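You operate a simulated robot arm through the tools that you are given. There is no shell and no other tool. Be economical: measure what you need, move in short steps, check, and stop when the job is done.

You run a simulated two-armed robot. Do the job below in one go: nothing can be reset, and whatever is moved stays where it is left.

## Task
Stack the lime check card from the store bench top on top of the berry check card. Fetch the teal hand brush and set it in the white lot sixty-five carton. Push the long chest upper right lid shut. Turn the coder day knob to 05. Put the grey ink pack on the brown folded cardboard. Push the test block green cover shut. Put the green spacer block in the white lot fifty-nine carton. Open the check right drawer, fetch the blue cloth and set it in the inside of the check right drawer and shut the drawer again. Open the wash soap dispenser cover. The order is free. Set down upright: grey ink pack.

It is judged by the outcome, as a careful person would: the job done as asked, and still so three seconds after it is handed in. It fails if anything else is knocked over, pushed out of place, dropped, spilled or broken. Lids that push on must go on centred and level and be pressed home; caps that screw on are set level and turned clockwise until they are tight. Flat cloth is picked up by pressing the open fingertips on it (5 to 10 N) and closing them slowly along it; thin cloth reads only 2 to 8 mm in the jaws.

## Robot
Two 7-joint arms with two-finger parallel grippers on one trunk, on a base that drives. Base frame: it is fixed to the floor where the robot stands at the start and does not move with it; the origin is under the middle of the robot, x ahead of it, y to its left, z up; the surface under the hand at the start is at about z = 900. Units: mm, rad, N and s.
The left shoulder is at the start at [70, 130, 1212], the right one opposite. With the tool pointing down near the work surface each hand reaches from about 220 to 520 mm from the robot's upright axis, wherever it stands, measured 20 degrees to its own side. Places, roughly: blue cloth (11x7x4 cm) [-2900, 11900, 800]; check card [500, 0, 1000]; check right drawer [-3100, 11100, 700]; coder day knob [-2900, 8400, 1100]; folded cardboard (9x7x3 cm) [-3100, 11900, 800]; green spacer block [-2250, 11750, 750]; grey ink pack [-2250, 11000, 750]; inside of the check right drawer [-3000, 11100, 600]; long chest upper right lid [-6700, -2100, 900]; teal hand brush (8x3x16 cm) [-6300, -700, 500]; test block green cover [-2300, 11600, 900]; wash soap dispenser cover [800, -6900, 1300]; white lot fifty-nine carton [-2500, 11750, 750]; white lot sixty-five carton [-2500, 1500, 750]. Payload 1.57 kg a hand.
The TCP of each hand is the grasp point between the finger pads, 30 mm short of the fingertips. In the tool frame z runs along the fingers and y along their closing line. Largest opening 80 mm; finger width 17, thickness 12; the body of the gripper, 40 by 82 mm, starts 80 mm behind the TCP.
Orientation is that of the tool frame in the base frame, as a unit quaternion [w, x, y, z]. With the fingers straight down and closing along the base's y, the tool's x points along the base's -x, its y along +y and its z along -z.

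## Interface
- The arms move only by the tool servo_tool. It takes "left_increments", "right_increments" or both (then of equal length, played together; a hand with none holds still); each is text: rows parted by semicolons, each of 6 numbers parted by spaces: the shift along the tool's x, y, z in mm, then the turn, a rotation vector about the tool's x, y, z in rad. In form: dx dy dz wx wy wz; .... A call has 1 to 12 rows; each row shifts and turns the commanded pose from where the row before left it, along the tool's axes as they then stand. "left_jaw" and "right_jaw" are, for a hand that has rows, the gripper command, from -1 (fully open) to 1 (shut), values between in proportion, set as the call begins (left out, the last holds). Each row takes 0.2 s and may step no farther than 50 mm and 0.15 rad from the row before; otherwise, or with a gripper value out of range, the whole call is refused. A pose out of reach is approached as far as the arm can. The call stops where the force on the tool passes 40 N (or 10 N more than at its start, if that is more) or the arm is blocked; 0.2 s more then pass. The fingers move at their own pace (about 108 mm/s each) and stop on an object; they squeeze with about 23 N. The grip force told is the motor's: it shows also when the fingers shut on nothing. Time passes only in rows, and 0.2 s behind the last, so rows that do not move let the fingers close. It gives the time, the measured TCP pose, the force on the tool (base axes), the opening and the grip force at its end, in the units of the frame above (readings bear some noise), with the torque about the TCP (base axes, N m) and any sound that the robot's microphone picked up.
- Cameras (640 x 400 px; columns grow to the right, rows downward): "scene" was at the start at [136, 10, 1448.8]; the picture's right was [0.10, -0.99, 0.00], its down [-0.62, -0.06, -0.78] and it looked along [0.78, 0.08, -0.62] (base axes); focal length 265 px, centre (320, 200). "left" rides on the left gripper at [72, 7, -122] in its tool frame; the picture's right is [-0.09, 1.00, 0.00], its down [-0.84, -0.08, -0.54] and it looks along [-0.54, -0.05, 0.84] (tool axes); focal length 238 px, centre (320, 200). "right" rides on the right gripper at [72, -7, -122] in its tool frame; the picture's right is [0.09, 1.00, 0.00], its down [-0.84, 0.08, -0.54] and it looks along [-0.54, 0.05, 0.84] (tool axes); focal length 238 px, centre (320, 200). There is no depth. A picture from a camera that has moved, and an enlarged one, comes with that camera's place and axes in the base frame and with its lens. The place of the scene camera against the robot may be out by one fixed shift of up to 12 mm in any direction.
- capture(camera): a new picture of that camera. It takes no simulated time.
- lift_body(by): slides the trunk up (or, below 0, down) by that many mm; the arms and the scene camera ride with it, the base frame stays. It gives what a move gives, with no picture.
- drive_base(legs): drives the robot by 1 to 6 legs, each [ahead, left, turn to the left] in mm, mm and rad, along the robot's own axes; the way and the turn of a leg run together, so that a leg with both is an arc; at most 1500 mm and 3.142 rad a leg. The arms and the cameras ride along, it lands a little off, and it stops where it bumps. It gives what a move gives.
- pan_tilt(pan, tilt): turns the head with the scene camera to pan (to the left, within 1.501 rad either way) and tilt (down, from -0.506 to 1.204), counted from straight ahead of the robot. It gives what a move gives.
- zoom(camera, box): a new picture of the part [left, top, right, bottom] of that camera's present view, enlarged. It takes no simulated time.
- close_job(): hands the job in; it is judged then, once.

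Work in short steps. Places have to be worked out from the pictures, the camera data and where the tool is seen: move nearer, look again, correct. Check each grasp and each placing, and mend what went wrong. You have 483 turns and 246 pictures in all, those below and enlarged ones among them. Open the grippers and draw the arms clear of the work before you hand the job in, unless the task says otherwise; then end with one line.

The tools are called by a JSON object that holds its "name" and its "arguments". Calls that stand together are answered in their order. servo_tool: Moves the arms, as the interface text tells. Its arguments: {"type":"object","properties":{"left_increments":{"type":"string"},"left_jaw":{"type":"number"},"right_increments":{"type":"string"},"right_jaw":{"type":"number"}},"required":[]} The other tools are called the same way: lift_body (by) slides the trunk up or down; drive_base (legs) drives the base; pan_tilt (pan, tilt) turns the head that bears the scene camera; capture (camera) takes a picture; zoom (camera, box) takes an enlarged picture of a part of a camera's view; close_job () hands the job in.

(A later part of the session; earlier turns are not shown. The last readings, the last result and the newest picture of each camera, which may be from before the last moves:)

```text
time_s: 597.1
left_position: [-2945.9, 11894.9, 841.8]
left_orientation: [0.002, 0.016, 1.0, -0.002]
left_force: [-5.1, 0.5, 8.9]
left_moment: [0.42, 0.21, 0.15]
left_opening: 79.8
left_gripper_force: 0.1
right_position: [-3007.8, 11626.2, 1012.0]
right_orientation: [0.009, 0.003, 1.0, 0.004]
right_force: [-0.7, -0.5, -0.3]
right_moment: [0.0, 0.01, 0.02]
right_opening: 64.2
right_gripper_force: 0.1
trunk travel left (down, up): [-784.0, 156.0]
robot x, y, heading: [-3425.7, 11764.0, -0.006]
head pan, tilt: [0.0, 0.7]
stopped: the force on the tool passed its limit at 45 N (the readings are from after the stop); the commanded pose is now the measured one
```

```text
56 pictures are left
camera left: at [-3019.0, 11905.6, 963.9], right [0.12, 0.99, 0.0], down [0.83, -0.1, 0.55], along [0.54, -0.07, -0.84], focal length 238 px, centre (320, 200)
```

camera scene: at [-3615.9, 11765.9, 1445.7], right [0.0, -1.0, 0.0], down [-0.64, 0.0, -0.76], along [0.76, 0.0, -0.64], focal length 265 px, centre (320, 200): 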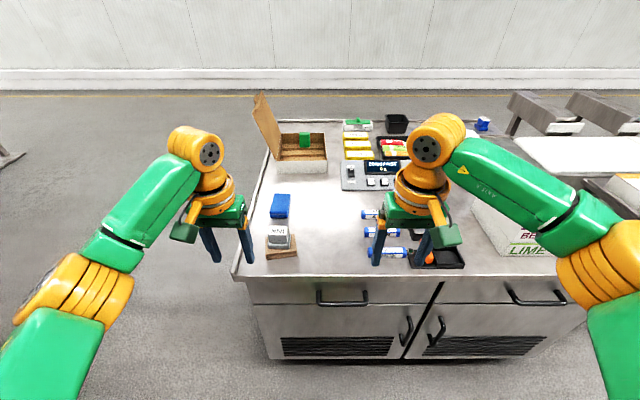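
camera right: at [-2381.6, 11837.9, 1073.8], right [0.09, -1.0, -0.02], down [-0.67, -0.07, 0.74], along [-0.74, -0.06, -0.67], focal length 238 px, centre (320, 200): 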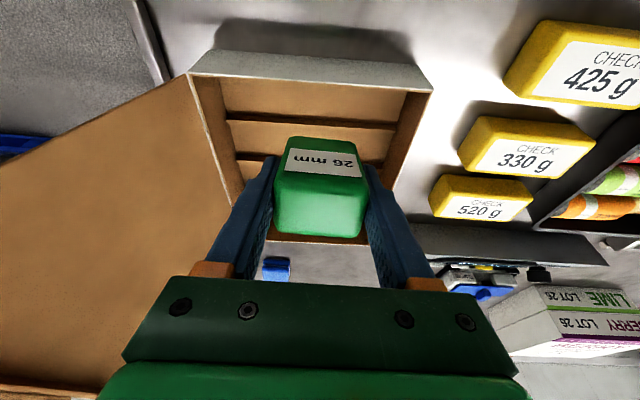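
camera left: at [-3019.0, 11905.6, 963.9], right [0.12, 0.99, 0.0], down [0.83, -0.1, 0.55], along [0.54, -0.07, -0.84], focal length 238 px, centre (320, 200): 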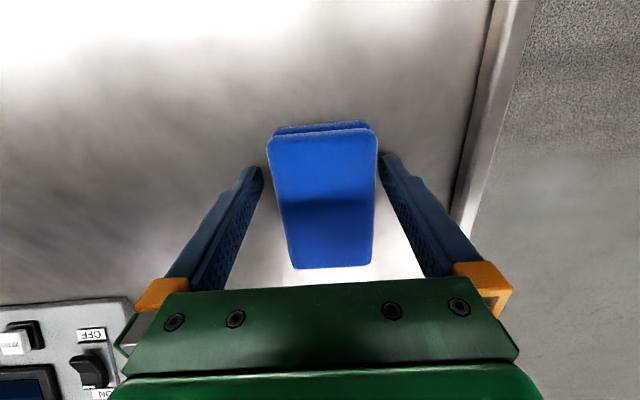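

Table contact at tip z≈812, with the cloth well centred. I raise 2 mm and close the fingers in stages along the table.

{"name": "lift_body", "arguments": {"by": 3}}

{"name": "servo_tool", "arguments": {"left_increments": "0 0 0 0 0 0; 0 0 0 0 0 0", "left_jaw": -0.6}}

{"name": "servo_tool", "arguments": {"left_increments": "0 0 0 0 0 0; 0 0 0 0 0 0; 0 0 0 0 0 0; 0 0 0 0 0 0", "left_jaw": 1}}

{"name": "lift_body", "arguments": {"by": 60}}

{"name": "capture", "arguments": {"camera": "left"}}

```text
time_s: 597.6
left_position: [-2943.3, 11895.7, 842.5]
left_orientation: [0.001, 0.017, 1.0, -0.002]
left_force: [-0.2, -0.3, 0.2]
left_moment: [0.0, 0.01, -0.02]
left_opening: 80.1
left_gripper_force: 0.0
right_position: [-3005.0, 11627.7, 1014.4]
right_orientation: [0.008, 0.002, 1.0, 0.003]
right_force: [-0.7, 0.1, -0.1]
right_moment: [0.05, -0.02, -0.01]
right_opening: 63.8
right_gripper_force: 0.0
trunk travel left (down, up): [-787.0, 153.0]
robot x, y, heading: [-3423.2, 11764.7, -0.006]
head pan, tilt: [0.0, 0.7]
```

```text
time_s: 598.2
left_position: [-2942.3, 11894.9, 844.0]
left_orientation: [0.001, 0.017, 1.0, -0.001]
left_force: [-0.2, -0.3, -0.1]
left_moment: [0.02, 0.01, 0.01]
left_opening: 64.1
left_gripper_force: 0.1
right_position: [-3005.5, 11627.4, 1014.3]
right_orientation: [0.007, 0.003, 1.0, 0.002]
right_force: [0.6, -0.1, 0.1]
right_moment: [0.0, -0.02, 0.04]
right_opening: 64.0
right_gripper_force: 0.1
trunk travel left (down, up): [-787.0, 153.0]
robot x, y, heading: [-3419.1, 11762.0, -0.008]
head pan, tilt: [0.0, 0.7]
```

```text
time_s: 599.2
left_position: [-2941.6, 11896.2, 842.9]
left_orientation: [0.001, 0.016, 1.0, -0.001]
left_force: [-1.0, -0.5, 0.3]
left_moment: [-0.01, 0.0, 0.02]
left_opening: 61.2
left_gripper_force: 22.7
right_position: [-3003.9, 11625.6, 1013.5]
right_orientation: [0.007, 0.002, 1.0, 0.003]
right_force: [0.7, 0.8, 0.0]
right_moment: [0.0, 0.01, -0.01]
right_opening: 64.1
right_gripper_force: 0.0
trunk travel left (down, up): [-787.0, 153.0]
robot x, y, heading: [-3423.2, 11763.0, -0.004]
head pan, tilt: [0.0, 0.7]
```

```text
time_s: 600.2
left_position: [-2942.0, 11896.1, 903.3]
left_orientation: [0.001, 0.017, 1.0, -0.002]
left_force: [0.4, -0.6, -1.1]
left_moment: [0.01, 0.01, -0.01]
left_opening: 60.9
left_gripper_force: 23.1
right_position: [-3003.8, 11626.2, 1075.2]
right_orientation: [0.007, 0.002, 1.0, 0.002]
right_force: [0.0, 0.4, 0.5]
right_moment: [0.01, 0.0, -0.02]
right_opening: 64.0
right_gripper_force: 0.0
trunk travel left (down, up): [-847.0, 93.0]
robot x, y, heading: [-3421.2, 11765.0, -0.003]
head pan, tilt: [0.0, 0.7]
```

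```text
55 pictures are left
camera left: at [-3015.5, 11906.2, 1025.0], right [0.12, 0.99, 0.0], down [0.83, -0.1, 0.54], along [0.54, -0.07, -0.84], focal length 238 px, centre (320, 200)
```

left: 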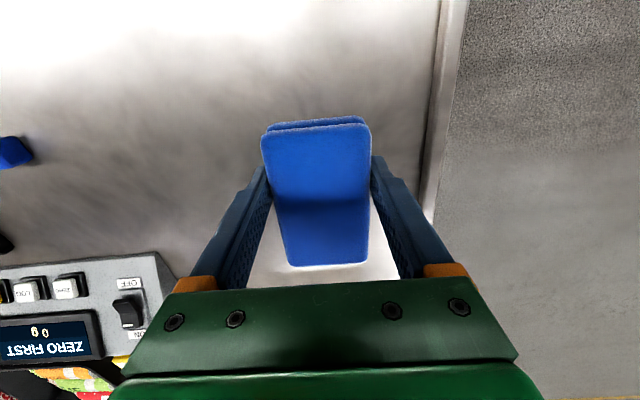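

The cloth is held firmly (61 mm). I raise the hand clear of the ink pack, back off, and go south to the right drawer.

{"name": "servo_tool", "arguments": {"left_increments": "0 0 -40 0 0 0; 0 0 -40 0 0 0; 0 0 -40 0 0 0; 20 0 -20 0 0 0; 0 0 0 0 0 0"}}

{"name": "drive_base", "arguments": {"legs": [[-420, 0, 0], [0, -500, 0]]}}

{"name": "pan_tilt", "arguments": {"pan": -0.1, "tilt": 0.75}}

{"name": "capture", "arguments": {"camera": "scene"}}

```text
time_s: 601.4
left_position: [-2963.5, 11896.9, 1044.7]
left_orientation: [0.002, 0.016, 1.0, -0.001]
left_force: [-0.1, -0.1, -0.4]
left_moment: [-0.01, 0.03, -0.02]
left_opening: 61.1
left_gripper_force: 22.7
right_position: [-3004.5, 11626.8, 1074.1]
right_orientation: [0.007, 0.003, 1.0, 0.002]
right_force: [0.0, 0.4, 0.4]
right_moment: [0.0, 0.0, 0.03]
right_opening: 63.9
right_gripper_force: 0.0
trunk travel left (down, up): [-847.0, 93.0]
robot x, y, heading: [-3420.9, 11762.4, -0.007]
head pan, tilt: [0.0, 0.7]
```

```text
time_s: 606.6
left_position: [-3388.5, 11396.3, 1044.1]
left_orientation: [0.0, 0.019, 1.0, -0.001]
left_force: [0.6, -0.7, 0.3]
left_moment: [0.01, 0.02, -0.02]
left_opening: 61.2
left_gripper_force: 23.0
right_position: [-3433.0, 11126.8, 1075.4]
right_orientation: [0.007, 0.005, 1.0, 0.001]
right_force: [-0.3, -0.4, 0.2]
right_moment: [-0.01, 0.01, -0.02]
right_opening: 64.2
right_gripper_force: 0.1
trunk travel left (down, up): [-847.0, 93.0]
robot x, y, heading: [-3852.5, 11263.9, -0.011]
head pan, tilt: [0.0, 0.7]
```

```text
time_s: 607.2
left_position: [-3389.5, 11395.6, 1043.9]
left_orientation: [0.001, 0.018, 1.0, -0.002]
left_force: [0.1, -0.3, -0.5]
left_moment: [0.0, 0.0, -0.04]
left_opening: 61.1
left_gripper_force: 22.4
right_position: [-3432.6, 11124.1, 1074.1]
right_orientation: [0.007, 0.004, 1.0, 0.003]
right_force: [0.0, -0.1, 0.2]
right_moment: [-0.06, 0.02, 0.02]
right_opening: 64.1
right_gripper_force: 0.1
trunk travel left (down, up): [-847.0, 93.0]
robot x, y, heading: [-3852.5, 11263.7, -0.016]
head pan, tilt: [-0.099, 0.75]
```

```text
54 pictures are left
camera scene: at [-3717.4, 11254.8, 1438.9], right [-0.11, -0.99, 0.0], down [-0.68, 0.07, -0.73], along [0.73, -0.08, -0.68], focal length 265 px, centre (320, 200)
```

scene: 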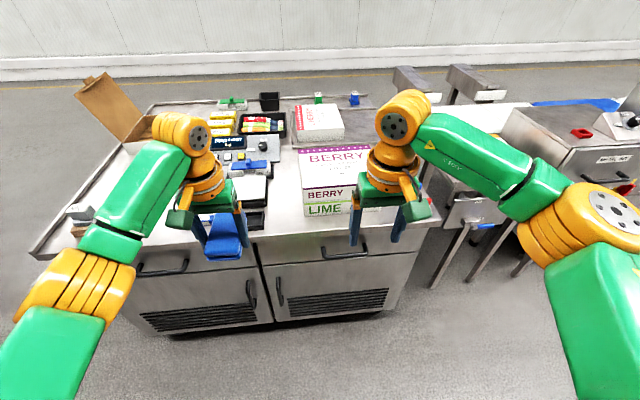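

The right drawer's handle is at about (-3222, 11122, 740). I turn the right tool 90° so that it closes along x, and drive 200 mm nearer.

{"name": "servo_tool", "arguments": {"right_increments": "0 0 0 0 0 -0.143; 0 0 0 0 0 -0.143; 0 0 0 0 0 -0.143; 0 0 0 0 0 -0.143; 0 0 0 0 0 -0.143; 0 0 0 0 0 -0.143; 0 0 0 0 0 -0.143; 0 0 0 0 0 -0.143; 0 0 0 0 0 -0.143; 0 0 0 0 0 -0.143; 0 0 0 0 0 -0.14; 0 0 0 0 0 0", "right_jaw": -0.25}}

{"name": "drive_base", "arguments": {"legs": [[195, 0, 0.012]]}}

{"name": "capture", "arguments": {"camera": "right"}}

{"name": "capture", "arguments": {"camera": "scene"}}

```text
time_s: 609.8
left_position: [-3390.6, 11393.0, 1044.2]
left_orientation: [0.001, 0.018, 1.0, 0.001]
left_force: [0.2, 0.2, -1.0]
left_moment: [0.01, -0.01, 0.02]
left_opening: 61.1
left_gripper_force: 22.8
right_position: [-3527.1, 11148.3, 1105.6]
right_orientation: [0.032, -0.574, 0.818, 0.013]
right_force: [0.0, 0.5, -0.4]
right_moment: [-0.01, -0.03, 0.0]
right_opening: 49.9
right_gripper_force: 0.0
right hand out of reach, approached as far as the arm can: row 6, 7, 8, 9, 10, 11
trunk travel left (down, up): [-847.0, 93.0]
robot x, y, heading: [-3852.2, 11261.3, -0.018]
head pan, tilt: [-0.099, 0.75]
```

```text
time_s: 611.4
left_position: [-3200.2, 11402.0, 1044.7]
left_orientation: [0.002, 0.011, 1.0, -0.003]
left_force: [0.4, -0.1, -1.2]
left_moment: [0.01, 0.0, 0.03]
left_opening: 61.1
left_gripper_force: 23.2
right_position: [-3334.5, 11155.4, 1105.9]
right_orientation: [0.032, -0.58, 0.814, 0.012]
right_force: [0.1, 0.3, 0.1]
right_moment: [-0.03, -0.04, -0.02]
right_opening: 49.9
right_gripper_force: 0.1
trunk travel left (down, up): [-847.0, 93.0]
robot x, y, heading: [-3653.2, 11264.4, 0.004]
head pan, tilt: [-0.099, 0.75]
```

```text
53 pictures are left
camera right: at [-3356.3, 11076.3, 1223.4], right [-0.97, 0.24, -0.02], down [0.18, 0.78, 0.59], along [0.16, 0.57, -0.8], focal length 238 px, centre (320, 200)
```

right: 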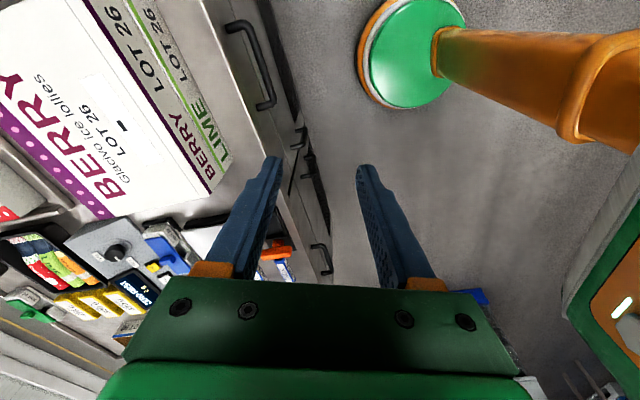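

```text
52 pictures are left
camera scene: at [-3527.5, 11255.6, 1439.3], right [-0.1, -1.0, 0.0], down [-0.68, 0.07, -0.73], along [0.73, -0.07, -0.68], focal length 265 px, centre (320, 200)
```

scene: 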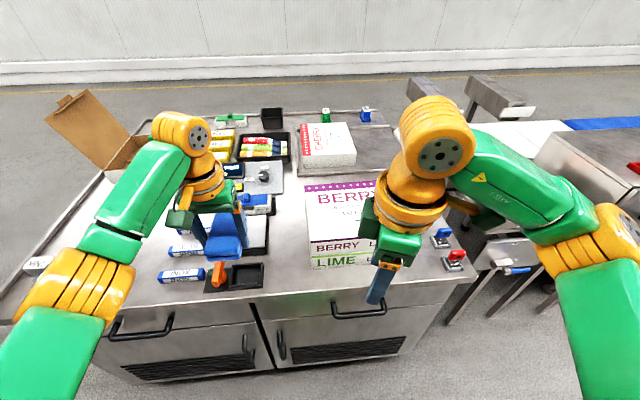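

The wrist limits at about 1.2 rad of yaw, so I turn the base 0.35 left to make the fingers close along x, and shift to the handle.

{"name": "drive_base", "arguments": {"legs": [[0, 0, 0.35], [0, -159, 0]]}}

{"name": "capture", "arguments": {"camera": "right"}}

```text
time_s: 613.9
left_position: [-3220.5, 11404.1, 1044.6]
left_orientation: [0.001, -0.162, 0.987, -0.002]
left_force: [0.7, 1.0, -1.5]
left_moment: [0.01, 0.0, 0.03]
left_opening: 60.9
left_gripper_force: 23.0
right_position: [-3261.2, 11126.6, 1104.7]
right_orientation: [-0.027, 0.713, -0.701, -0.017]
right_force: [-0.1, -0.1, -0.3]
right_moment: [-0.04, -0.03, 0.03]
right_opening: 50.0
right_gripper_force: 0.1
trunk travel left (down, up): [-847.0, 93.0]
robot x, y, heading: [-3607.8, 11111.9, 0.351]
head pan, tilt: [-0.099, 0.75]
```

```text
51 pictures are left
camera right: at [-3254.8, 11046.4, 1223.0], right [-0.99, -0.11, -0.02], down [-0.1, 0.8, 0.59], along [-0.05, 0.59, -0.81], focal length 238 px, centre (320, 200)
```

right: 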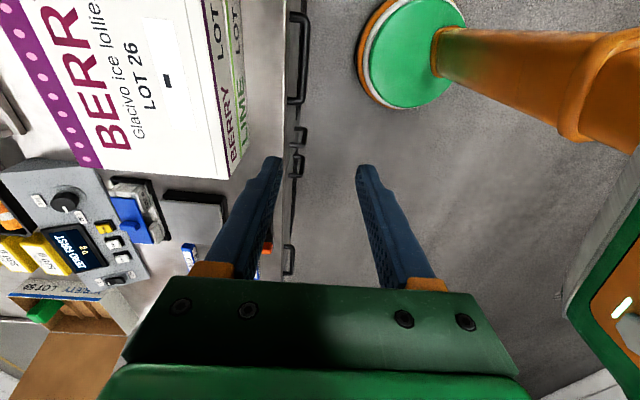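

The table top overhangs the bar, so I must grip it from the front with a level tool closing vertically. I back off 250 mm, lower the trunk 380 mm, then pitch the tool forward.

{"name": "drive_base", "arguments": {"legs": [[-245, 90, 0]]}}

{"name": "lift_body", "arguments": {"by": -370}}

{"name": "servo_tool", "arguments": {"right_increments": "0 -30 0 0.14 0 0; 0 -30 0 0.14 0 0; 0 -25 10 0.14 0 0; 0 -20 15 0.14 0 0; 0 -15 20 0.14 0 0; 0 -10 20 0.14 0 0; 0 0 20 0.14 0 0; 0 0 20 0.14 0 0; 0 0 20 0.14 0 0; 0 0 10 0.14 0 0; 0 0 0 0.14 0 0; 0 0 0 0 0 0"}}

{"name": "capture", "arguments": {"camera": "scene"}}

{"name": "capture", "arguments": {"camera": "right"}}

```text
time_s: 615.8
left_position: [-3477.0, 11401.5, 1042.8]
left_orientation: [0.0, -0.162, 0.987, 0.0]
left_force: [0.4, 0.2, -0.9]
left_moment: [0.01, 0.01, 0.01]
left_opening: 60.8
left_gripper_force: 23.1
right_position: [-3517.5, 11123.9, 1104.2]
right_orientation: [-0.027, 0.712, -0.701, -0.019]
right_force: [0.0, 0.2, 0.1]
right_moment: [0.02, 0.02, -0.01]
right_opening: 50.0
right_gripper_force: 0.0
trunk travel left (down, up): [-847.0, 93.0]
robot x, y, heading: [-3863.5, 11118.3, 0.352]
head pan, tilt: [-0.099, 0.75]
```

```text
time_s: 619.4
left_position: [-3478.4, 11400.9, 674.5]
left_orientation: [0.001, -0.161, 0.987, -0.002]
left_force: [0.3, -0.9, -0.3]
left_moment: [-0.01, 0.01, 0.03]
left_opening: 61.0
left_gripper_force: 23.2
right_position: [-3520.2, 11123.9, 736.6]
right_orientation: [-0.028, 0.713, -0.701, -0.019]
right_force: [-0.8, 0.0, -0.1]
right_moment: [0.01, 0.02, -0.01]
right_opening: 50.0
right_gripper_force: 0.0
trunk travel left (down, up): [-477.0, 463.0]
robot x, y, heading: [-3862.8, 11115.6, 0.351]
head pan, tilt: [-0.099, 0.75]
```

```text
time_s: 622.0
left_position: [-3478.3, 11400.5, 674.3]
left_orientation: [0.0, -0.162, 0.987, -0.001]
left_force: [-0.5, -0.1, -0.1]
left_moment: [0.0, 0.0, 0.0]
left_opening: 61.1
left_gripper_force: 23.6
right_position: [-3351.6, 11167.9, 666.6]
right_orientation: [0.494, -0.514, 0.537, -0.451]
right_force: [-0.6, -0.7, -0.1]
right_moment: [0.0, 0.0, -0.03]
right_opening: 50.1
right_gripper_force: 0.0
right hand out of reach, approached as far as the arm can: row 1, 2
trunk travel left (down, up): [-477.0, 463.0]
robot x, y, heading: [-3861.9, 11111.8, 0.352]
head pan, tilt: [-0.099, 0.75]
```

```text
50 pictures are left
camera scene: at [-3734.9, 11153.5, 1068.9], right [0.25, -0.97, 0.0], down [-0.66, -0.17, -0.73], along [0.71, 0.18, -0.68], focal length 265 px, centre (320, 200)
```

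scene: 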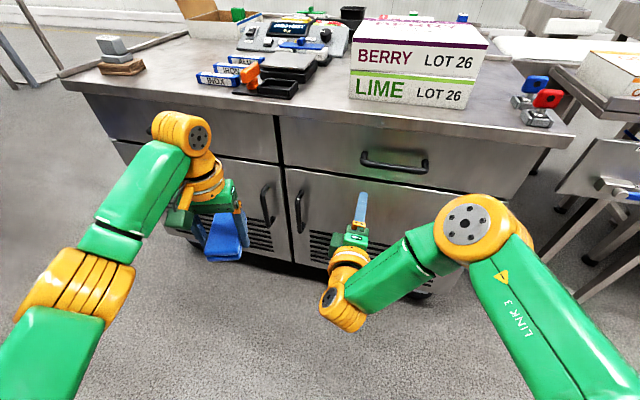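

```text
49 pictures are left
camera right: at [-3472.2, 11091.5, 681.5], right [-0.11, -0.03, -0.99], down [-0.56, 0.83, 0.04], along [0.82, 0.56, -0.1], focal length 238 px, centre (320, 200)
```

right: 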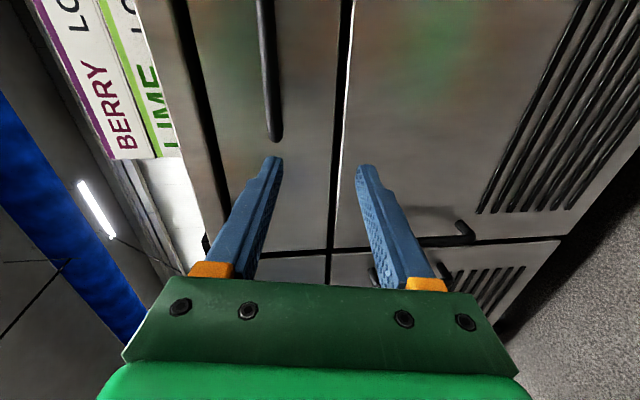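

The tool is now level and closes vertically. The bar is at about x≈-3200, y 11104, z≈703. I align in y and z with the jaws open, then check.

{"name": "servo_tool", "arguments": {"right_increments": "28 -22 20 0 0 0; 28 -22 20 0 0 0; 0 0 0 0 0 0", "right_jaw": -0.25}}

{"name": "capture", "arguments": {"camera": "right"}}

{"name": "zoom", "arguments": {"camera": "scene", "box": [290, 110, 490, 260]}}

```text
time_s: 622.8
left_position: [-3479.1, 11402.1, 673.3]
left_orientation: [0.001, -0.162, 0.987, -0.002]
left_force: [-0.8, 0.3, 0.0]
left_moment: [0.02, 0.0, 0.04]
left_opening: 61.0
left_gripper_force: 22.6
right_position: [-3308.5, 11118.7, 707.3]
right_orientation: [0.49, -0.514, 0.54, -0.452]
right_force: [0.4, 0.5, 0.7]
right_moment: [0.0, 0.01, 0.0]
right_opening: 50.0
right_gripper_force: 0.0
right hand out of reach, approached as far as the arm can: row 2
trunk travel left (down, up): [-477.0, 463.0]
robot x, y, heading: [-3865.5, 11113.9, 0.349]
head pan, tilt: [-0.099, 0.75]
```

```text
48 pictures are left
camera right: at [-3428.9, 11043.7, 722.5], right [-0.11, -0.03, -0.99], down [-0.55, 0.83, 0.04], along [0.82, 0.56, -0.11], focal length 238 px, centre (320, 200)
```

right: 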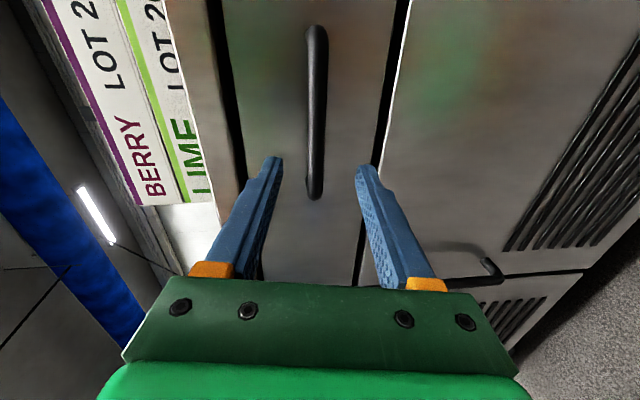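

```text
2.67 times, centred on (390, 185) of scene
camera zoom: at [-3734.8, 11153.8, 1068.9], right [0.25, -0.97, 0.0], down [-0.66, -0.17, -0.73], along [0.71, 0.18, -0.68], focal length 707 px, centre (133, 240)
```

zoom: 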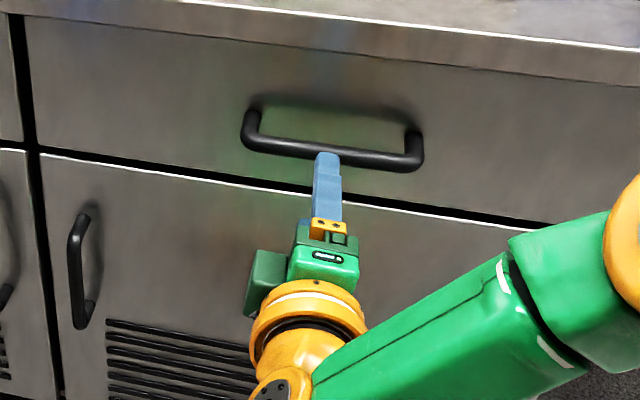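

The bar is centred between the fingers. I drive the base 75 mm toward it (along +x) to bring the fingers around the bar.

{"name": "drive_base", "arguments": {"legs": [[70, -25, 0]]}}

{"name": "capture", "arguments": {"camera": "right"}}

{"name": "zoom", "arguments": {"camera": "scene", "box": [290, 110, 490, 260]}}

```text
time_s: 623.8
left_position: [-3404.9, 11402.0, 674.5]
left_orientation: [0.001, -0.163, 0.987, 0.0]
left_force: [-0.1, -0.5, -0.5]
left_moment: [-0.02, 0.02, 0.03]
left_opening: 60.9
left_gripper_force: 22.8
right_position: [-3234.3, 11119.2, 705.2]
right_orientation: [0.49, -0.514, 0.54, -0.452]
right_force: [0.2, -0.6, 0.2]
right_moment: [0.0, -0.01, -0.02]
right_opening: 50.0
right_gripper_force: 0.0
trunk travel left (down, up): [-477.0, 463.0]
robot x, y, heading: [-3787.8, 11117.2, 0.352]
head pan, tilt: [-0.099, 0.75]
```

```text
46 pictures are left
camera right: at [-3354.6, 11044.6, 722.1], right [-0.11, -0.03, -0.99], down [-0.56, 0.83, 0.04], along [0.82, 0.56, -0.11], focal length 238 px, centre (320, 200)
```

right: 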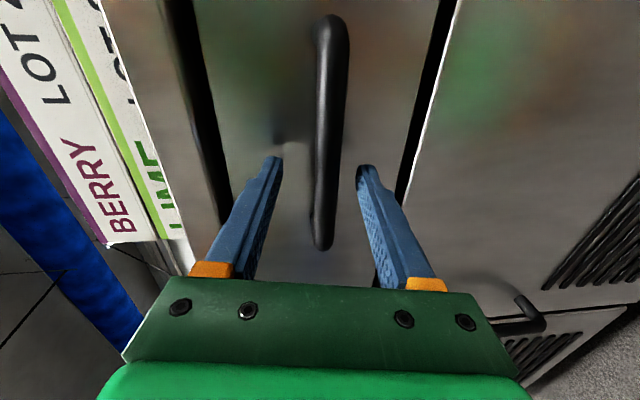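

```text
2.67 times, centred on (390, 185) of scene
camera zoom: at [-3660.3, 11154.2, 1068.8], right [0.25, -0.97, 0.0], down [-0.66, -0.17, -0.73], along [0.71, 0.18, -0.68], focal length 707 px, centre (133, 240)
```

zoom: 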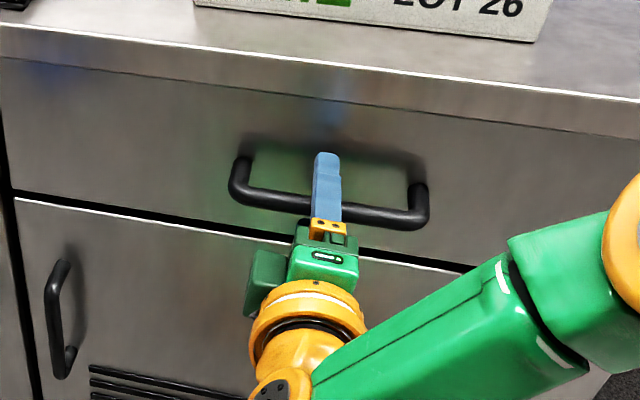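

The bar lies between the fingers. I close on it.

{"name": "servo_tool", "arguments": {"right_increments": "0 0 0 0 0 0; 0 0 0 0 0 0; 0 0 0 0 0 0; 0 0 0 0 0 0", "right_jaw": 1}}

```text
time_s: 624.9
left_position: [-3404.2, 11401.8, 673.2]
left_orientation: [0.001, -0.163, 0.987, -0.001]
left_force: [-0.7, 0.1, -0.4]
left_moment: [0.0, 0.0, -0.01]
left_opening: 61.2
left_gripper_force: 23.1
right_position: [-3235.8, 11121.8, 701.5]
right_orientation: [0.486, -0.519, 0.541, -0.449]
right_force: [0.4, 0.5, -7.4]
right_moment: [-0.66, 0.14, -0.1]
right_opening: 16.4
right_gripper_force: 31.9
trunk travel left (down, up): [-477.0, 463.0]
robot x, y, heading: [-3786.2, 11113.5, 0.354]
head pan, tilt: [-0.099, 0.75]
stopped in row 4 (right hand): the force on the tool passed its limit at 41 N (the readings are from after the stop); the commanded pose is now the measured one
```

The bar is gripped. I pull by driving the base back along -x, 60 mm first.

{"name": "drive_base", "arguments": {"legs": [[-56, 21, 0]]}}

{"name": "capture", "arguments": {"camera": "scene"}}

```text
time_s: 625.9
left_position: [-3463.3, 11402.5, 672.7]
left_orientation: [0.0, -0.162, 0.987, -0.001]
left_force: [-0.7, -1.0, 0.4]
left_moment: [-0.01, 0.03, -0.04]
left_opening: 60.7
left_gripper_force: 22.5
right_position: [-3293.6, 11119.7, 700.9]
right_orientation: [0.487, -0.518, 0.542, -0.449]
right_force: [0.3, -2.2, -10.7]
right_moment: [-0.56, 0.2, 0.08]
right_opening: 16.4
right_gripper_force: 32.3
trunk travel left (down, up): [-477.0, 463.0]
robot x, y, heading: [-3845.5, 11115.0, 0.347]
head pan, tilt: [-0.099, 0.75]
```

```text
44 pictures are left
camera scene: at [-3718.0, 11154.3, 1068.5], right [0.25, -0.97, 0.0], down [-0.66, -0.17, -0.73], along [0.71, 0.18, -0.68], focal length 265 px, centre (320, 200)
```

scene: 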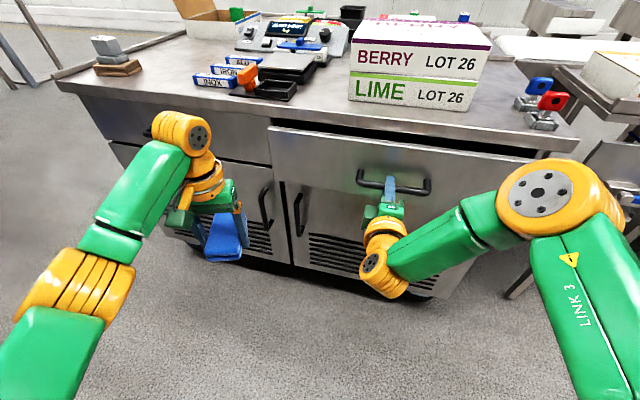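

The drawer opens. I pull another 200 mm.

{"name": "drive_base", "arguments": {"legs": [[-188, 70, 0]]}}

{"name": "servo_tool", "arguments": {"right_increments": "0 0 0 0 0 0; 0 0 0 0 0 0; 0 0 -30 0 0 0; 0 0 0 0 0 0", "right_jaw": -0.25}}

{"name": "capture", "arguments": {"camera": "scene"}}

```text
time_s: 627.5
left_position: [-3663.0, 11402.6, 673.8]
left_orientation: [0.0, -0.162, 0.987, 0.001]
left_force: [0.7, -0.1, -0.3]
left_moment: [-0.02, 0.02, -0.01]
left_opening: 61.2
left_gripper_force: 22.6
right_position: [-3494.5, 11119.6, 703.1]
right_orientation: [0.486, -0.517, 0.543, -0.449]
right_force: [1.0, -10.2, -10.0]
right_moment: [-0.65, 0.17, -0.4]
right_opening: 16.4
right_gripper_force: 31.6
trunk travel left (down, up): [-477.0, 463.0]
robot x, y, heading: [-4048.6, 11115.8, 0.349]
head pan, tilt: [-0.099, 0.75]
```

```text
time_s: 628.5
left_position: [-3665.3, 11403.1, 674.0]
left_orientation: [0.001, -0.163, 0.987, -0.001]
left_force: [0.2, 0.2, -0.8]
left_moment: [0.02, 0.01, 0.03]
left_opening: 61.0
left_gripper_force: 23.3
right_position: [-3525.5, 11122.2, 706.0]
right_orientation: [0.487, -0.517, 0.541, -0.451]
right_force: [0.4, -0.5, -1.0]
right_moment: [0.04, 0.01, 0.02]
right_opening: 50.0
right_gripper_force: 0.1
trunk travel left (down, up): [-477.0, 463.0]
robot x, y, heading: [-4048.6, 11119.2, 0.359]
head pan, tilt: [-0.099, 0.75]
```

```text
43 pictures are left
camera scene: at [-3920.8, 11156.3, 1068.9], right [0.25, -0.97, 0.0], down [-0.66, -0.17, -0.73], along [0.71, 0.18, -0.68], focal length 265 px, centre (320, 200)
```

scene: 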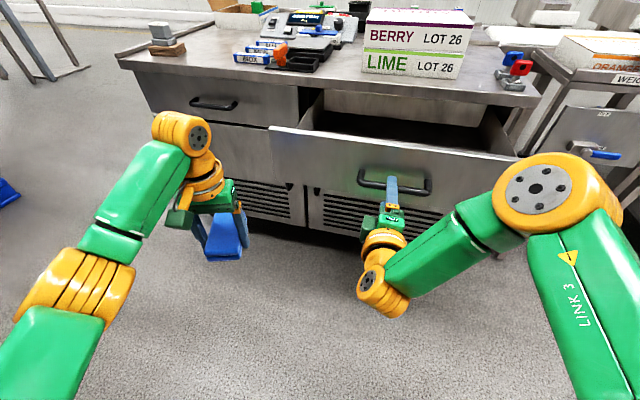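

The drawer is open about 260 mm. I back off 80 mm, raise the trunk, straighten the heading and bring the left hand with the cloth over the open drawer.

{"name": "drive_base", "arguments": {"legs": [[-80, 0, 0]]}}

{"name": "lift_body", "arguments": {"by": 330}}

{"name": "drive_base", "arguments": {"legs": [[0, 0, -0.352], [320, -118, 0]]}}

{"name": "pan_tilt", "arguments": {"pan": 0.2, "tilt": 1.0}}

{"name": "capture", "arguments": {"camera": "scene"}}

{"name": "capture", "arguments": {"camera": "left"}}

```text
time_s: 629.5
left_position: [-3740.0, 11376.8, 674.7]
left_orientation: [0.001, -0.163, 0.987, -0.002]
left_force: [0.2, 0.3, -0.1]
left_moment: [0.0, -0.02, -0.04]
left_opening: 61.2
left_gripper_force: 23.3
right_position: [-3600.3, 11093.9, 707.2]
right_orientation: [0.486, -0.517, 0.542, -0.45]
right_force: [-0.3, -0.1, 0.0]
right_moment: [-0.02, -0.03, 0.02]
right_opening: 49.9
right_gripper_force: 0.0
trunk travel left (down, up): [-477.0, 463.0]
robot x, y, heading: [-4122.2, 11089.8, 0.353]
head pan, tilt: [-0.099, 0.75]
```

```text
time_s: 632.8
left_position: [-3739.8, 11376.9, 1002.7]
left_orientation: [0.001, -0.163, 0.987, -0.001]
left_force: [-0.5, 0.2, -0.4]
left_moment: [-0.01, 0.01, 0.04]
left_opening: 60.9
left_gripper_force: 23.1
right_position: [-3599.0, 11094.5, 1036.9]
right_orientation: [0.486, -0.516, 0.542, -0.451]
right_force: [0.2, -0.3, 0.6]
right_moment: [-0.01, -0.04, -0.01]
right_opening: 49.9
right_gripper_force: 0.1
trunk travel left (down, up): [-807.0, 133.0]
robot x, y, heading: [-4121.4, 11087.8, 0.345]
head pan, tilt: [-0.099, 0.75]
```

```text
time_s: 636.1
left_position: [-3344.4, 11109.0, 1004.2]
left_orientation: [0.002, 0.013, 1.0, -0.002]
left_force: [0.4, -0.5, -0.4]
left_moment: [0.0, 0.01, 0.04]
left_opening: 61.0
left_gripper_force: 22.3
right_position: [-3310.3, 10795.4, 1038.0]
right_orientation: [0.401, -0.414, 0.622, -0.53]
right_force: [-0.1, -0.3, 0.7]
right_moment: [-0.02, 0.0, 0.0]
right_opening: 50.0
right_gripper_force: 0.1
trunk travel left (down, up): [-807.0, 133.0]
robot x, y, heading: [-3805.1, 10968.6, -0.0]
head pan, tilt: [-0.099, 0.75]
```

```text
time_s: 636.9
left_position: [-3343.6, 11108.1, 1003.6]
left_orientation: [0.002, 0.012, 1.0, -0.001]
left_force: [0.6, -0.2, -0.2]
left_moment: [-0.03, 0.0, -0.03]
left_opening: 61.3
left_gripper_force: 23.3
right_position: [-3309.4, 10794.7, 1035.8]
right_orientation: [0.401, -0.413, 0.623, -0.529]
right_force: [0.2, -1.1, 0.3]
right_moment: [-0.02, -0.01, 0.0]
right_opening: 49.9
right_gripper_force: 0.0
trunk travel left (down, up): [-807.0, 133.0]
robot x, y, heading: [-3801.3, 10971.0, -0.004]
head pan, tilt: [0.201, 1.0]
```

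```text
42 pictures are left
camera scene: at [-3683.3, 10986.5, 1379.8], right [0.2, -0.98, 0.0], down [-0.82, -0.17, -0.54], along [0.53, 0.11, -0.84], focal length 265 px, centre (320, 200)
```

scene: 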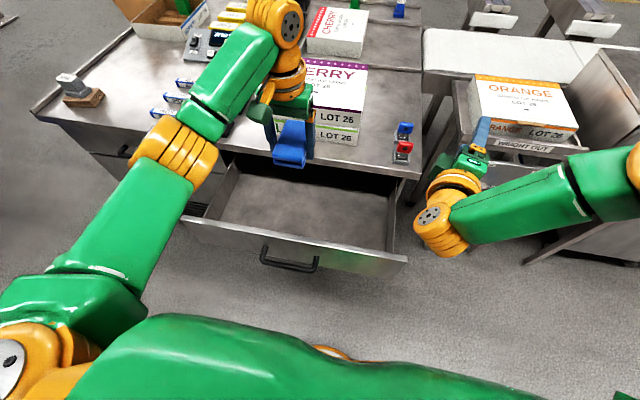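

```text
41 pictures are left
camera left: at [-3415.9, 11118.2, 1125.9], right [0.12, 0.99, 0.0], down [0.83, -0.1, 0.54], along [0.54, -0.07, -0.84], focal length 238 px, centre (320, 200)
```

left: 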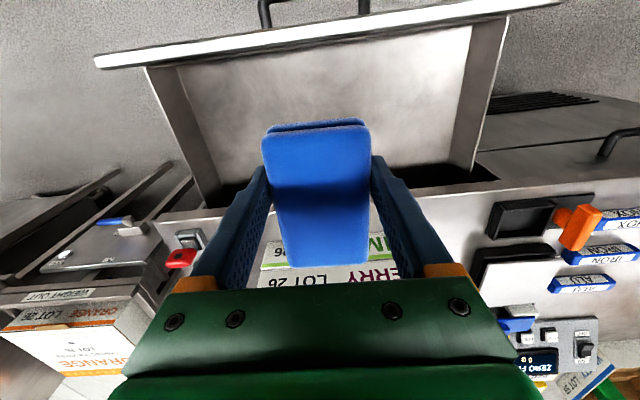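

The cloth is over the open drawer. The right arm is stretched out over other equipment, so first I fold it back to pointing down and tuck it in.

{"name": "servo_tool", "arguments": {"right_increments": "0 0 0 -0.14 0 0; 0 0 0 -0.14 0 0; 0 0 0 -0.14 0 0; 0 0 0 -0.14 0 0; 0 5 -10 -0.14 0 0; 0 10 -10 -0.14 0 0; 0 15 -10 -0.14 0 0; 0 20 0 -0.14 0 0; 0 25 0 -0.14 0 0; 0 25 0 -0.14 0 0; 0 25 0 -0.14 0 0; 0 0 0 0 0 0"}}

{"name": "servo_tool", "arguments": {"right_increments": "0 0 0 0 0 0.14; 0 0 0 0 0 0.14; 0 0 0 0 0 0.14; 0 0 0 0 0 0.14; 0 0 0 0 0 0.14; 0 0 0 0 0 0.14; 0 0 0 0 0 0.14; 0 0 0 0 0 0.14; 0 0 0 0 0 0; 0 0 0 0 0 0"}}

{"name": "capture", "arguments": {"camera": "scene"}}

```text
time_s: 639.5
left_position: [-3342.2, 11108.5, 1003.8]
left_orientation: [0.001, 0.013, 1.0, -0.002]
left_force: [0.1, -0.1, -0.9]
left_moment: [-0.01, 0.03, -0.03]
left_opening: 60.9
left_gripper_force: 22.8
right_position: [-3375.3, 10817.4, 1047.9]
right_orientation: [0.182, -0.55, 0.79, -0.199]
right_force: [-0.3, -0.4, -0.7]
right_moment: [0.01, -0.02, 0.0]
right_opening: 50.0
right_gripper_force: 0.0
right hand out of reach, approached as far as the arm can: row 6, 7, 8, 9, 10, 11
trunk travel left (down, up): [-807.0, 133.0]
robot x, y, heading: [-3801.3, 10975.1, 0.001]
head pan, tilt: [0.201, 1.0]
```

```text
time_s: 641.7
left_position: [-3343.9, 11108.7, 1004.5]
left_orientation: [0.001, 0.013, 1.0, -0.001]
left_force: [0.8, 0.4, -1.1]
left_moment: [-0.02, 0.0, 0.0]
left_opening: 60.9
left_gripper_force: 23.3
right_position: [-3377.4, 10817.9, 1047.4]
right_orientation: [0.26, -0.045, 0.962, -0.073]
right_force: [-0.3, 0.6, 0.3]
right_moment: [-0.01, -0.02, -0.04]
right_opening: 50.2
right_gripper_force: 0.0
trunk travel left (down, up): [-807.0, 133.0]
robot x, y, heading: [-3801.3, 10971.4, -0.006]
head pan, tilt: [0.201, 1.0]
```

```text
40 pictures are left
camera scene: at [-3683.8, 10986.8, 1379.8], right [0.2, -0.98, 0.0], down [-0.83, -0.17, -0.54], along [0.53, 0.11, -0.84], focal length 265 px, centre (320, 200)
```

scene: 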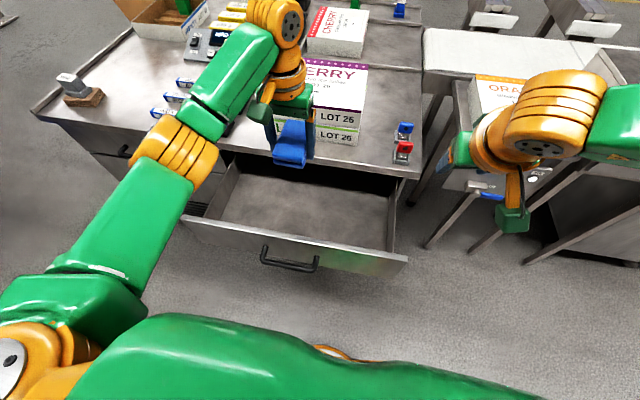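

The right hand is mostly folded; I pitch it the rest of the way down and pull it back.

{"name": "servo_tool", "arguments": {"right_increments": "0 0 0 0 0.13 0; 0 0 0 0 0.13 0; 10 0 -5 0 0.13 0; 20 0 -5 0 0.13 0; 25 0 0 0 0 0; 25 0 0 0 0 0; 0 0 0 0 0 0"}}

{"name": "servo_tool", "arguments": {"left_increments": "-12 0 40 0 0 0; -12 0 40 0 0 0; 0 0 40 0 0 0; 0 0 0 0 0 0"}}

```text
time_s: 643.3
left_position: [-3342.7, 11109.3, 1004.1]
left_orientation: [0.001, 0.013, 1.0, -0.002]
left_force: [0.2, 0.0, 0.4]
left_moment: [-0.01, -0.02, 0.03]
left_opening: 61.4
left_gripper_force: 23.4
right_position: [-3459.7, 10813.3, 1052.4]
right_orientation: [0.006, -0.025, 0.996, -0.081]
right_force: [0.4, 0.2, -0.3]
right_moment: [0.04, 0.0, 0.0]
right_opening: 50.1
right_gripper_force: 0.0
trunk travel left (down, up): [-807.0, 133.0]
robot x, y, heading: [-3806.0, 10972.2, -0.001]
head pan, tilt: [0.201, 1.0]
```

```text
time_s: 644.3
left_position: [-3318.2, 11108.1, 882.5]
left_orientation: [0.0, 0.014, 1.0, 0.0]
left_force: [-0.5, 0.1, -0.5]
left_moment: [-0.03, 0.02, 0.01]
left_opening: 61.3
left_gripper_force: 23.0
right_position: [-3459.7, 10811.8, 1051.3]
right_orientation: [0.005, -0.027, 0.996, -0.081]
right_force: [-0.3, 0.5, 0.6]
right_moment: [-0.03, -0.01, 0.02]
right_opening: 49.9
right_gripper_force: 0.1
trunk travel left (down, up): [-807.0, 133.0]
robot x, y, heading: [-3806.8, 10974.2, 0.003]
head pan, tilt: [0.201, 1.0]
```

I lower the trunk 130 mm so the cloth enters the drawer, and check.

{"name": "lift_body", "arguments": {"by": -130}}

{"name": "capture", "arguments": {"camera": "scene"}}

{"name": "capture", "arguments": {"camera": "left"}}

```text
time_s: 645.9
left_position: [-3319.2, 11107.9, 752.5]
left_orientation: [0.001, 0.014, 1.0, 0.0]
left_force: [0.2, -1.3, -0.7]
left_moment: [0.0, 0.03, -0.04]
left_opening: 61.1
left_gripper_force: 22.7
right_position: [-3459.3, 10813.9, 921.7]
right_orientation: [0.004, -0.026, 0.996, -0.081]
right_force: [-0.1, -0.2, 0.2]
right_moment: [0.0, -0.02, 0.01]
right_opening: 49.9
right_gripper_force: 0.0
trunk travel left (down, up): [-677.0, 263.0]
robot x, y, heading: [-3802.7, 10970.6, 0.004]
head pan, tilt: [0.201, 1.0]
```

```text
39 pictures are left
camera scene: at [-3683.9, 10986.8, 1249.8], right [0.2, -0.98, 0.0], down [-0.82, -0.17, -0.54], along [0.53, 0.11, -0.84], focal length 265 px, centre (320, 200)
```

scene: 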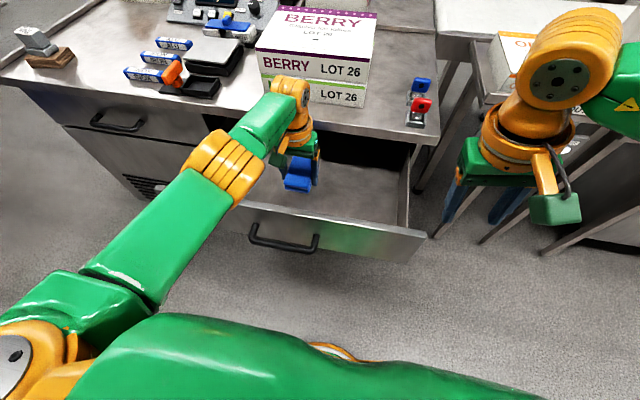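

```text
38 pictures are left
camera left: at [-3391.6, 11117.7, 875.6], right [0.12, 0.99, 0.0], down [0.83, -0.1, 0.54], along [0.54, -0.07, -0.84], focal length 238 px, centre (320, 200)
```

left: 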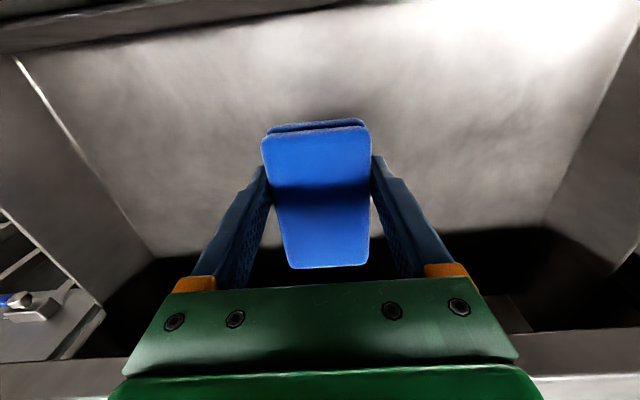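

The cloth is inside the drawer opening. I lower further until it touches the drawer floor.

{"name": "lift_body", "arguments": {"by": -35}}

{"name": "lift_body", "arguments": {"by": -20}}

{"name": "lift_body", "arguments": {"by": -15}}

```text
time_s: 646.6
left_position: [-3319.0, 11107.9, 719.4]
left_orientation: [0.001, 0.014, 1.0, -0.001]
left_force: [0.0, -0.3, -0.1]
left_moment: [0.03, 0.0, 0.0]
left_opening: 61.1
left_gripper_force: 23.4
right_position: [-3460.4, 10814.4, 886.9]
right_orientation: [0.005, -0.025, 0.996, -0.082]
right_force: [0.3, -0.6, 0.6]
right_moment: [-0.02, -0.02, 0.01]
right_opening: 49.9
right_gripper_force: 0.0
trunk travel left (down, up): [-642.0, 298.0]
robot x, y, heading: [-3800.0, 10970.4, -0.004]
head pan, tilt: [0.201, 1.0]
```

```text
time_s: 647.3
left_position: [-3319.1, 11108.3, 698.8]
left_orientation: [0.001, 0.015, 1.0, -0.001]
left_force: [0.3, -0.5, -0.9]
left_moment: [-0.01, 0.01, 0.01]
left_opening: 61.2
left_gripper_force: 23.1
right_position: [-3459.5, 10812.7, 866.3]
right_orientation: [0.005, -0.026, 0.996, -0.082]
right_force: [-0.2, 1.1, 0.3]
right_moment: [0.01, 0.02, 0.0]
right_opening: 50.0
right_gripper_force: 0.1
trunk travel left (down, up): [-622.0, 318.0]
robot x, y, heading: [-3800.5, 10973.3, -0.006]
head pan, tilt: [0.201, 1.0]
```

```text
time_s: 648.0
left_position: [-3317.8, 11108.0, 683.5]
left_orientation: [0.001, 0.014, 1.0, -0.001]
left_force: [-0.6, -0.2, -0.9]
left_moment: [0.03, -0.01, -0.02]
left_opening: 60.9
left_gripper_force: 23.0
right_position: [-3459.4, 10813.4, 850.5]
right_orientation: [0.005, -0.026, 0.996, -0.082]
right_force: [-0.1, -0.6, 0.0]
right_moment: [0.0, -0.05, -0.01]
right_opening: 49.9
right_gripper_force: 0.1
trunk travel left (down, up): [-607.0, 333.0]
robot x, y, heading: [-3799.4, 10968.7, -0.006]
head pan, tilt: [0.201, 1.0]
```

No contact yet; I continue in smaller steps.

{"name": "lift_body", "arguments": {"by": -15}}

{"name": "lift_body", "arguments": {"by": -12}}

{"name": "capture", "arguments": {"camera": "left"}}

```text
time_s: 648.6
left_position: [-3319.4, 11107.8, 668.1]
left_orientation: [0.001, 0.014, 1.0, -0.001]
left_force: [-1.1, -0.7, 1.9]
left_moment: [0.09, -0.14, -0.01]
left_opening: 60.9
left_gripper_force: 23.5
right_position: [-3460.0, 10812.1, 837.3]
right_orientation: [0.006, -0.025, 0.996, -0.081]
right_force: [0.5, 0.2, -0.1]
right_moment: [-0.01, 0.01, 0.01]
right_opening: 49.6
right_gripper_force: 0.1
trunk travel left (down, up): [-592.0, 348.0]
robot x, y, heading: [-3805.5, 10970.0, 0.003]
head pan, tilt: [0.201, 1.0]
```

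```text
time_s: 649.0
left_position: [-3318.4, 11107.4, 668.1]
left_orientation: [0.007, 0.014, 1.0, -0.001]
left_force: [-0.6, 0.3, 21.6]
left_moment: [-0.01, 0.41, 0.02]
left_opening: 61.2
left_gripper_force: 23.1
right_position: [-3462.9, 10813.3, 830.4]
right_orientation: [0.006, -0.028, 0.996, -0.081]
right_force: [0.5, 0.2, 0.3]
right_moment: [-0.01, 0.0, -0.01]
right_opening: 50.0
right_gripper_force: 0.1
trunk travel left (down, up): [-585.0, 355.0]
robot x, y, heading: [-3799.5, 10968.0, -0.005]
head pan, tilt: [0.201, 1.0]
stopped: the force on the tool passed its limit at 48 N (the readings are from after the stop); the commanded pose is now the measured one
```

```text
37 pictures are left
camera left: at [-3392.5, 11117.3, 789.2], right [0.12, 0.99, 0.0], down [0.83, -0.1, 0.56], along [0.55, -0.07, -0.83], focal length 238 px, centre (320, 200)
```

left: 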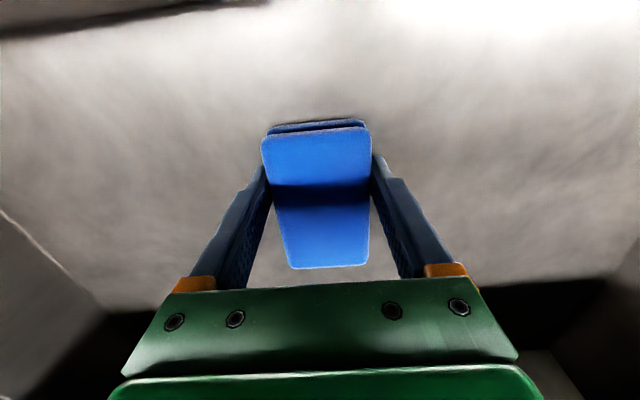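

The cloth is on the drawer floor. I ease up, open the fingers, and raise the trunk straight up.

{"name": "lift_body", "arguments": {"by": 6}}

{"name": "servo_tool", "arguments": {"left_increments": "0 0 0 0 0 0; 0 0 0 0 0 0; 0 0 0 0 0 0", "left_jaw": -1}}

{"name": "lift_body", "arguments": {"by": 250}}

{"name": "capture", "arguments": {"camera": "left"}}

```text
time_s: 649.6
left_position: [-3316.2, 11108.6, 670.1]
left_orientation: [0.004, 0.013, 1.0, -0.001]
left_force: [0.1, 0.0, -1.0]
left_moment: [-0.03, 0.03, 0.0]
left_opening: 61.0
left_gripper_force: 23.0
right_position: [-3459.2, 10813.8, 836.6]
right_orientation: [0.005, -0.027, 0.996, -0.082]
right_force: [0.0, -0.6, -0.9]
right_moment: [-0.01, -0.05, -0.01]
right_opening: 50.0
right_gripper_force: 0.0
trunk travel left (down, up): [-591.0, 349.0]
robot x, y, heading: [-3802.2, 10970.2, -0.002]
head pan, tilt: [0.201, 1.0]
```

```text
time_s: 650.4
left_position: [-3316.4, 11108.5, 671.1]
left_orientation: [0.006, 0.014, 1.0, -0.002]
left_force: [0.2, 0.2, -0.5]
left_moment: [0.03, 0.04, -0.02]
left_opening: 79.8
left_gripper_force: 0.1
right_position: [-3458.7, 10812.8, 836.0]
right_orientation: [0.005, -0.026, 0.996, -0.081]
right_force: [0.7, -0.5, 0.2]
right_moment: [0.0, -0.01, -0.01]
right_opening: 49.6
right_gripper_force: 0.2
trunk travel left (down, up): [-591.0, 349.0]
robot x, y, heading: [-3804.6, 10969.9, -0.0]
head pan, tilt: [0.201, 1.0]
```

```text
time_s: 652.9
left_position: [-3316.6, 11108.1, 920.8]
left_orientation: [0.006, 0.013, 1.0, -0.001]
left_force: [1.0, -0.1, 0.5]
left_moment: [0.0, 0.03, 0.01]
left_opening: 80.0
left_gripper_force: 0.0
right_position: [-3460.8, 10813.6, 1085.7]
right_orientation: [0.005, -0.026, 0.996, -0.082]
right_force: [-0.1, 0.0, 0.4]
right_moment: [0.0, -0.04, 0.04]
right_opening: 49.9
right_gripper_force: 0.0
trunk travel left (down, up): [-841.0, 99.0]
robot x, y, heading: [-3802.7, 10971.6, -0.003]
head pan, tilt: [0.201, 1.0]
```

```text
36 pictures are left
camera left: at [-3390.3, 11118.0, 1042.2], right [0.12, 0.99, 0.0], down [0.83, -0.1, 0.55], along [0.55, -0.07, -0.83], focal length 238 px, centre (320, 200)
```

left: 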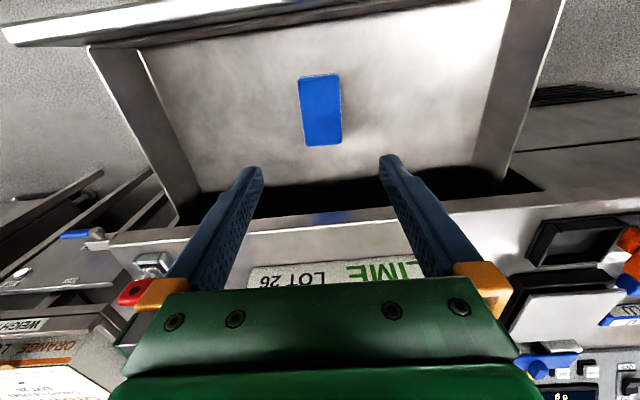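

The cloth lies in the drawer. To shut it I'll push the bar with the left fingers: back off 300 mm, close the fingers, tilt 0.3 forward and lower to bar height.

{"name": "drive_base", "arguments": {"legs": [[-310, 0, 0]]}}

{"name": "servo_tool", "arguments": {"left_increments": "0 0 0 0 -0.15 0; 0 0 0 0 -0.15 0; 0 0 0 0 0 0", "left_jaw": 1}}

{"name": "lift_body", "arguments": {"by": -210}}

{"name": "capture", "arguments": {"camera": "left"}}

```text
time_s: 655.0
left_position: [-3623.2, 11107.5, 919.5]
left_orientation: [0.004, 0.015, 1.0, -0.001]
left_force: [-0.2, -0.4, 0.1]
left_moment: [0.03, 0.05, 0.02]
left_opening: 79.8
left_gripper_force: 0.1
right_position: [-3767.2, 10812.6, 1085.2]
right_orientation: [0.004, -0.025, 0.996, -0.082]
right_force: [0.2, 0.7, 0.1]
right_moment: [-0.04, 0.03, 0.02]
right_opening: 50.0
right_gripper_force: 0.0
trunk travel left (down, up): [-841.0, 99.0]
robot x, y, heading: [-4115.6, 10969.4, 0.001]
head pan, tilt: [0.201, 1.0]
```

```text
time_s: 655.8
left_position: [-3625.0, 11108.7, 921.5]
left_orientation: [0.155, 0.015, 0.988, -0.002]
left_force: [-0.3, -0.1, 0.3]
left_moment: [-0.01, -0.05, 0.04]
left_opening: 0.0
left_gripper_force: 21.0
right_position: [-3768.9, 10812.7, 1085.9]
right_orientation: [0.004, -0.025, 0.996, -0.081]
right_force: [-0.6, -0.7, -0.2]
right_moment: [-0.04, 0.0, 0.0]
right_opening: 49.9
right_gripper_force: 0.1
trunk travel left (down, up): [-841.0, 99.0]
robot x, y, heading: [-4116.4, 10974.8, -0.003]
head pan, tilt: [0.201, 1.0]
```

```text
time_s: 658.1
left_position: [-3625.3, 11108.1, 711.3]
left_orientation: [0.156, 0.015, 0.988, -0.002]
left_force: [0.2, -0.3, -1.1]
left_moment: [-0.03, 0.0, -0.03]
left_opening: 0.0
left_gripper_force: 21.4
right_position: [-3769.5, 10812.9, 875.4]
right_orientation: [0.004, -0.025, 0.996, -0.082]
right_force: [-0.4, -0.4, -0.5]
right_moment: [0.0, 0.01, -0.02]
right_opening: 49.9
right_gripper_force: 0.1
trunk travel left (down, up): [-631.0, 309.0]
robot x, y, heading: [-4114.8, 10970.4, -0.004]
head pan, tilt: [0.201, 1.0]
```

```text
35 pictures are left
camera left: at [-3731.7, 11118.7, 805.2], right [0.12, 0.99, 0.03], down [0.63, -0.1, 0.77], along [0.77, -0.07, -0.64], focal length 238 px, centre (320, 200)
```

left: 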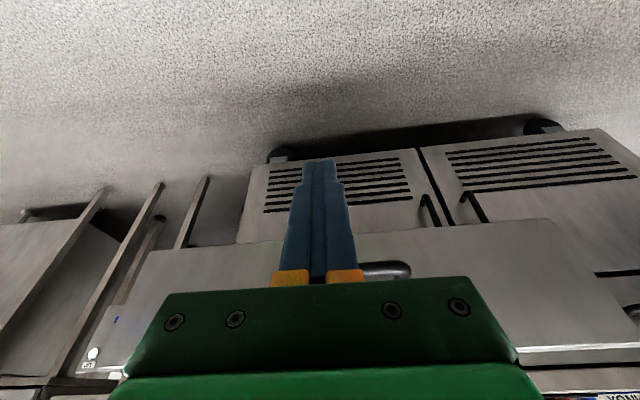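

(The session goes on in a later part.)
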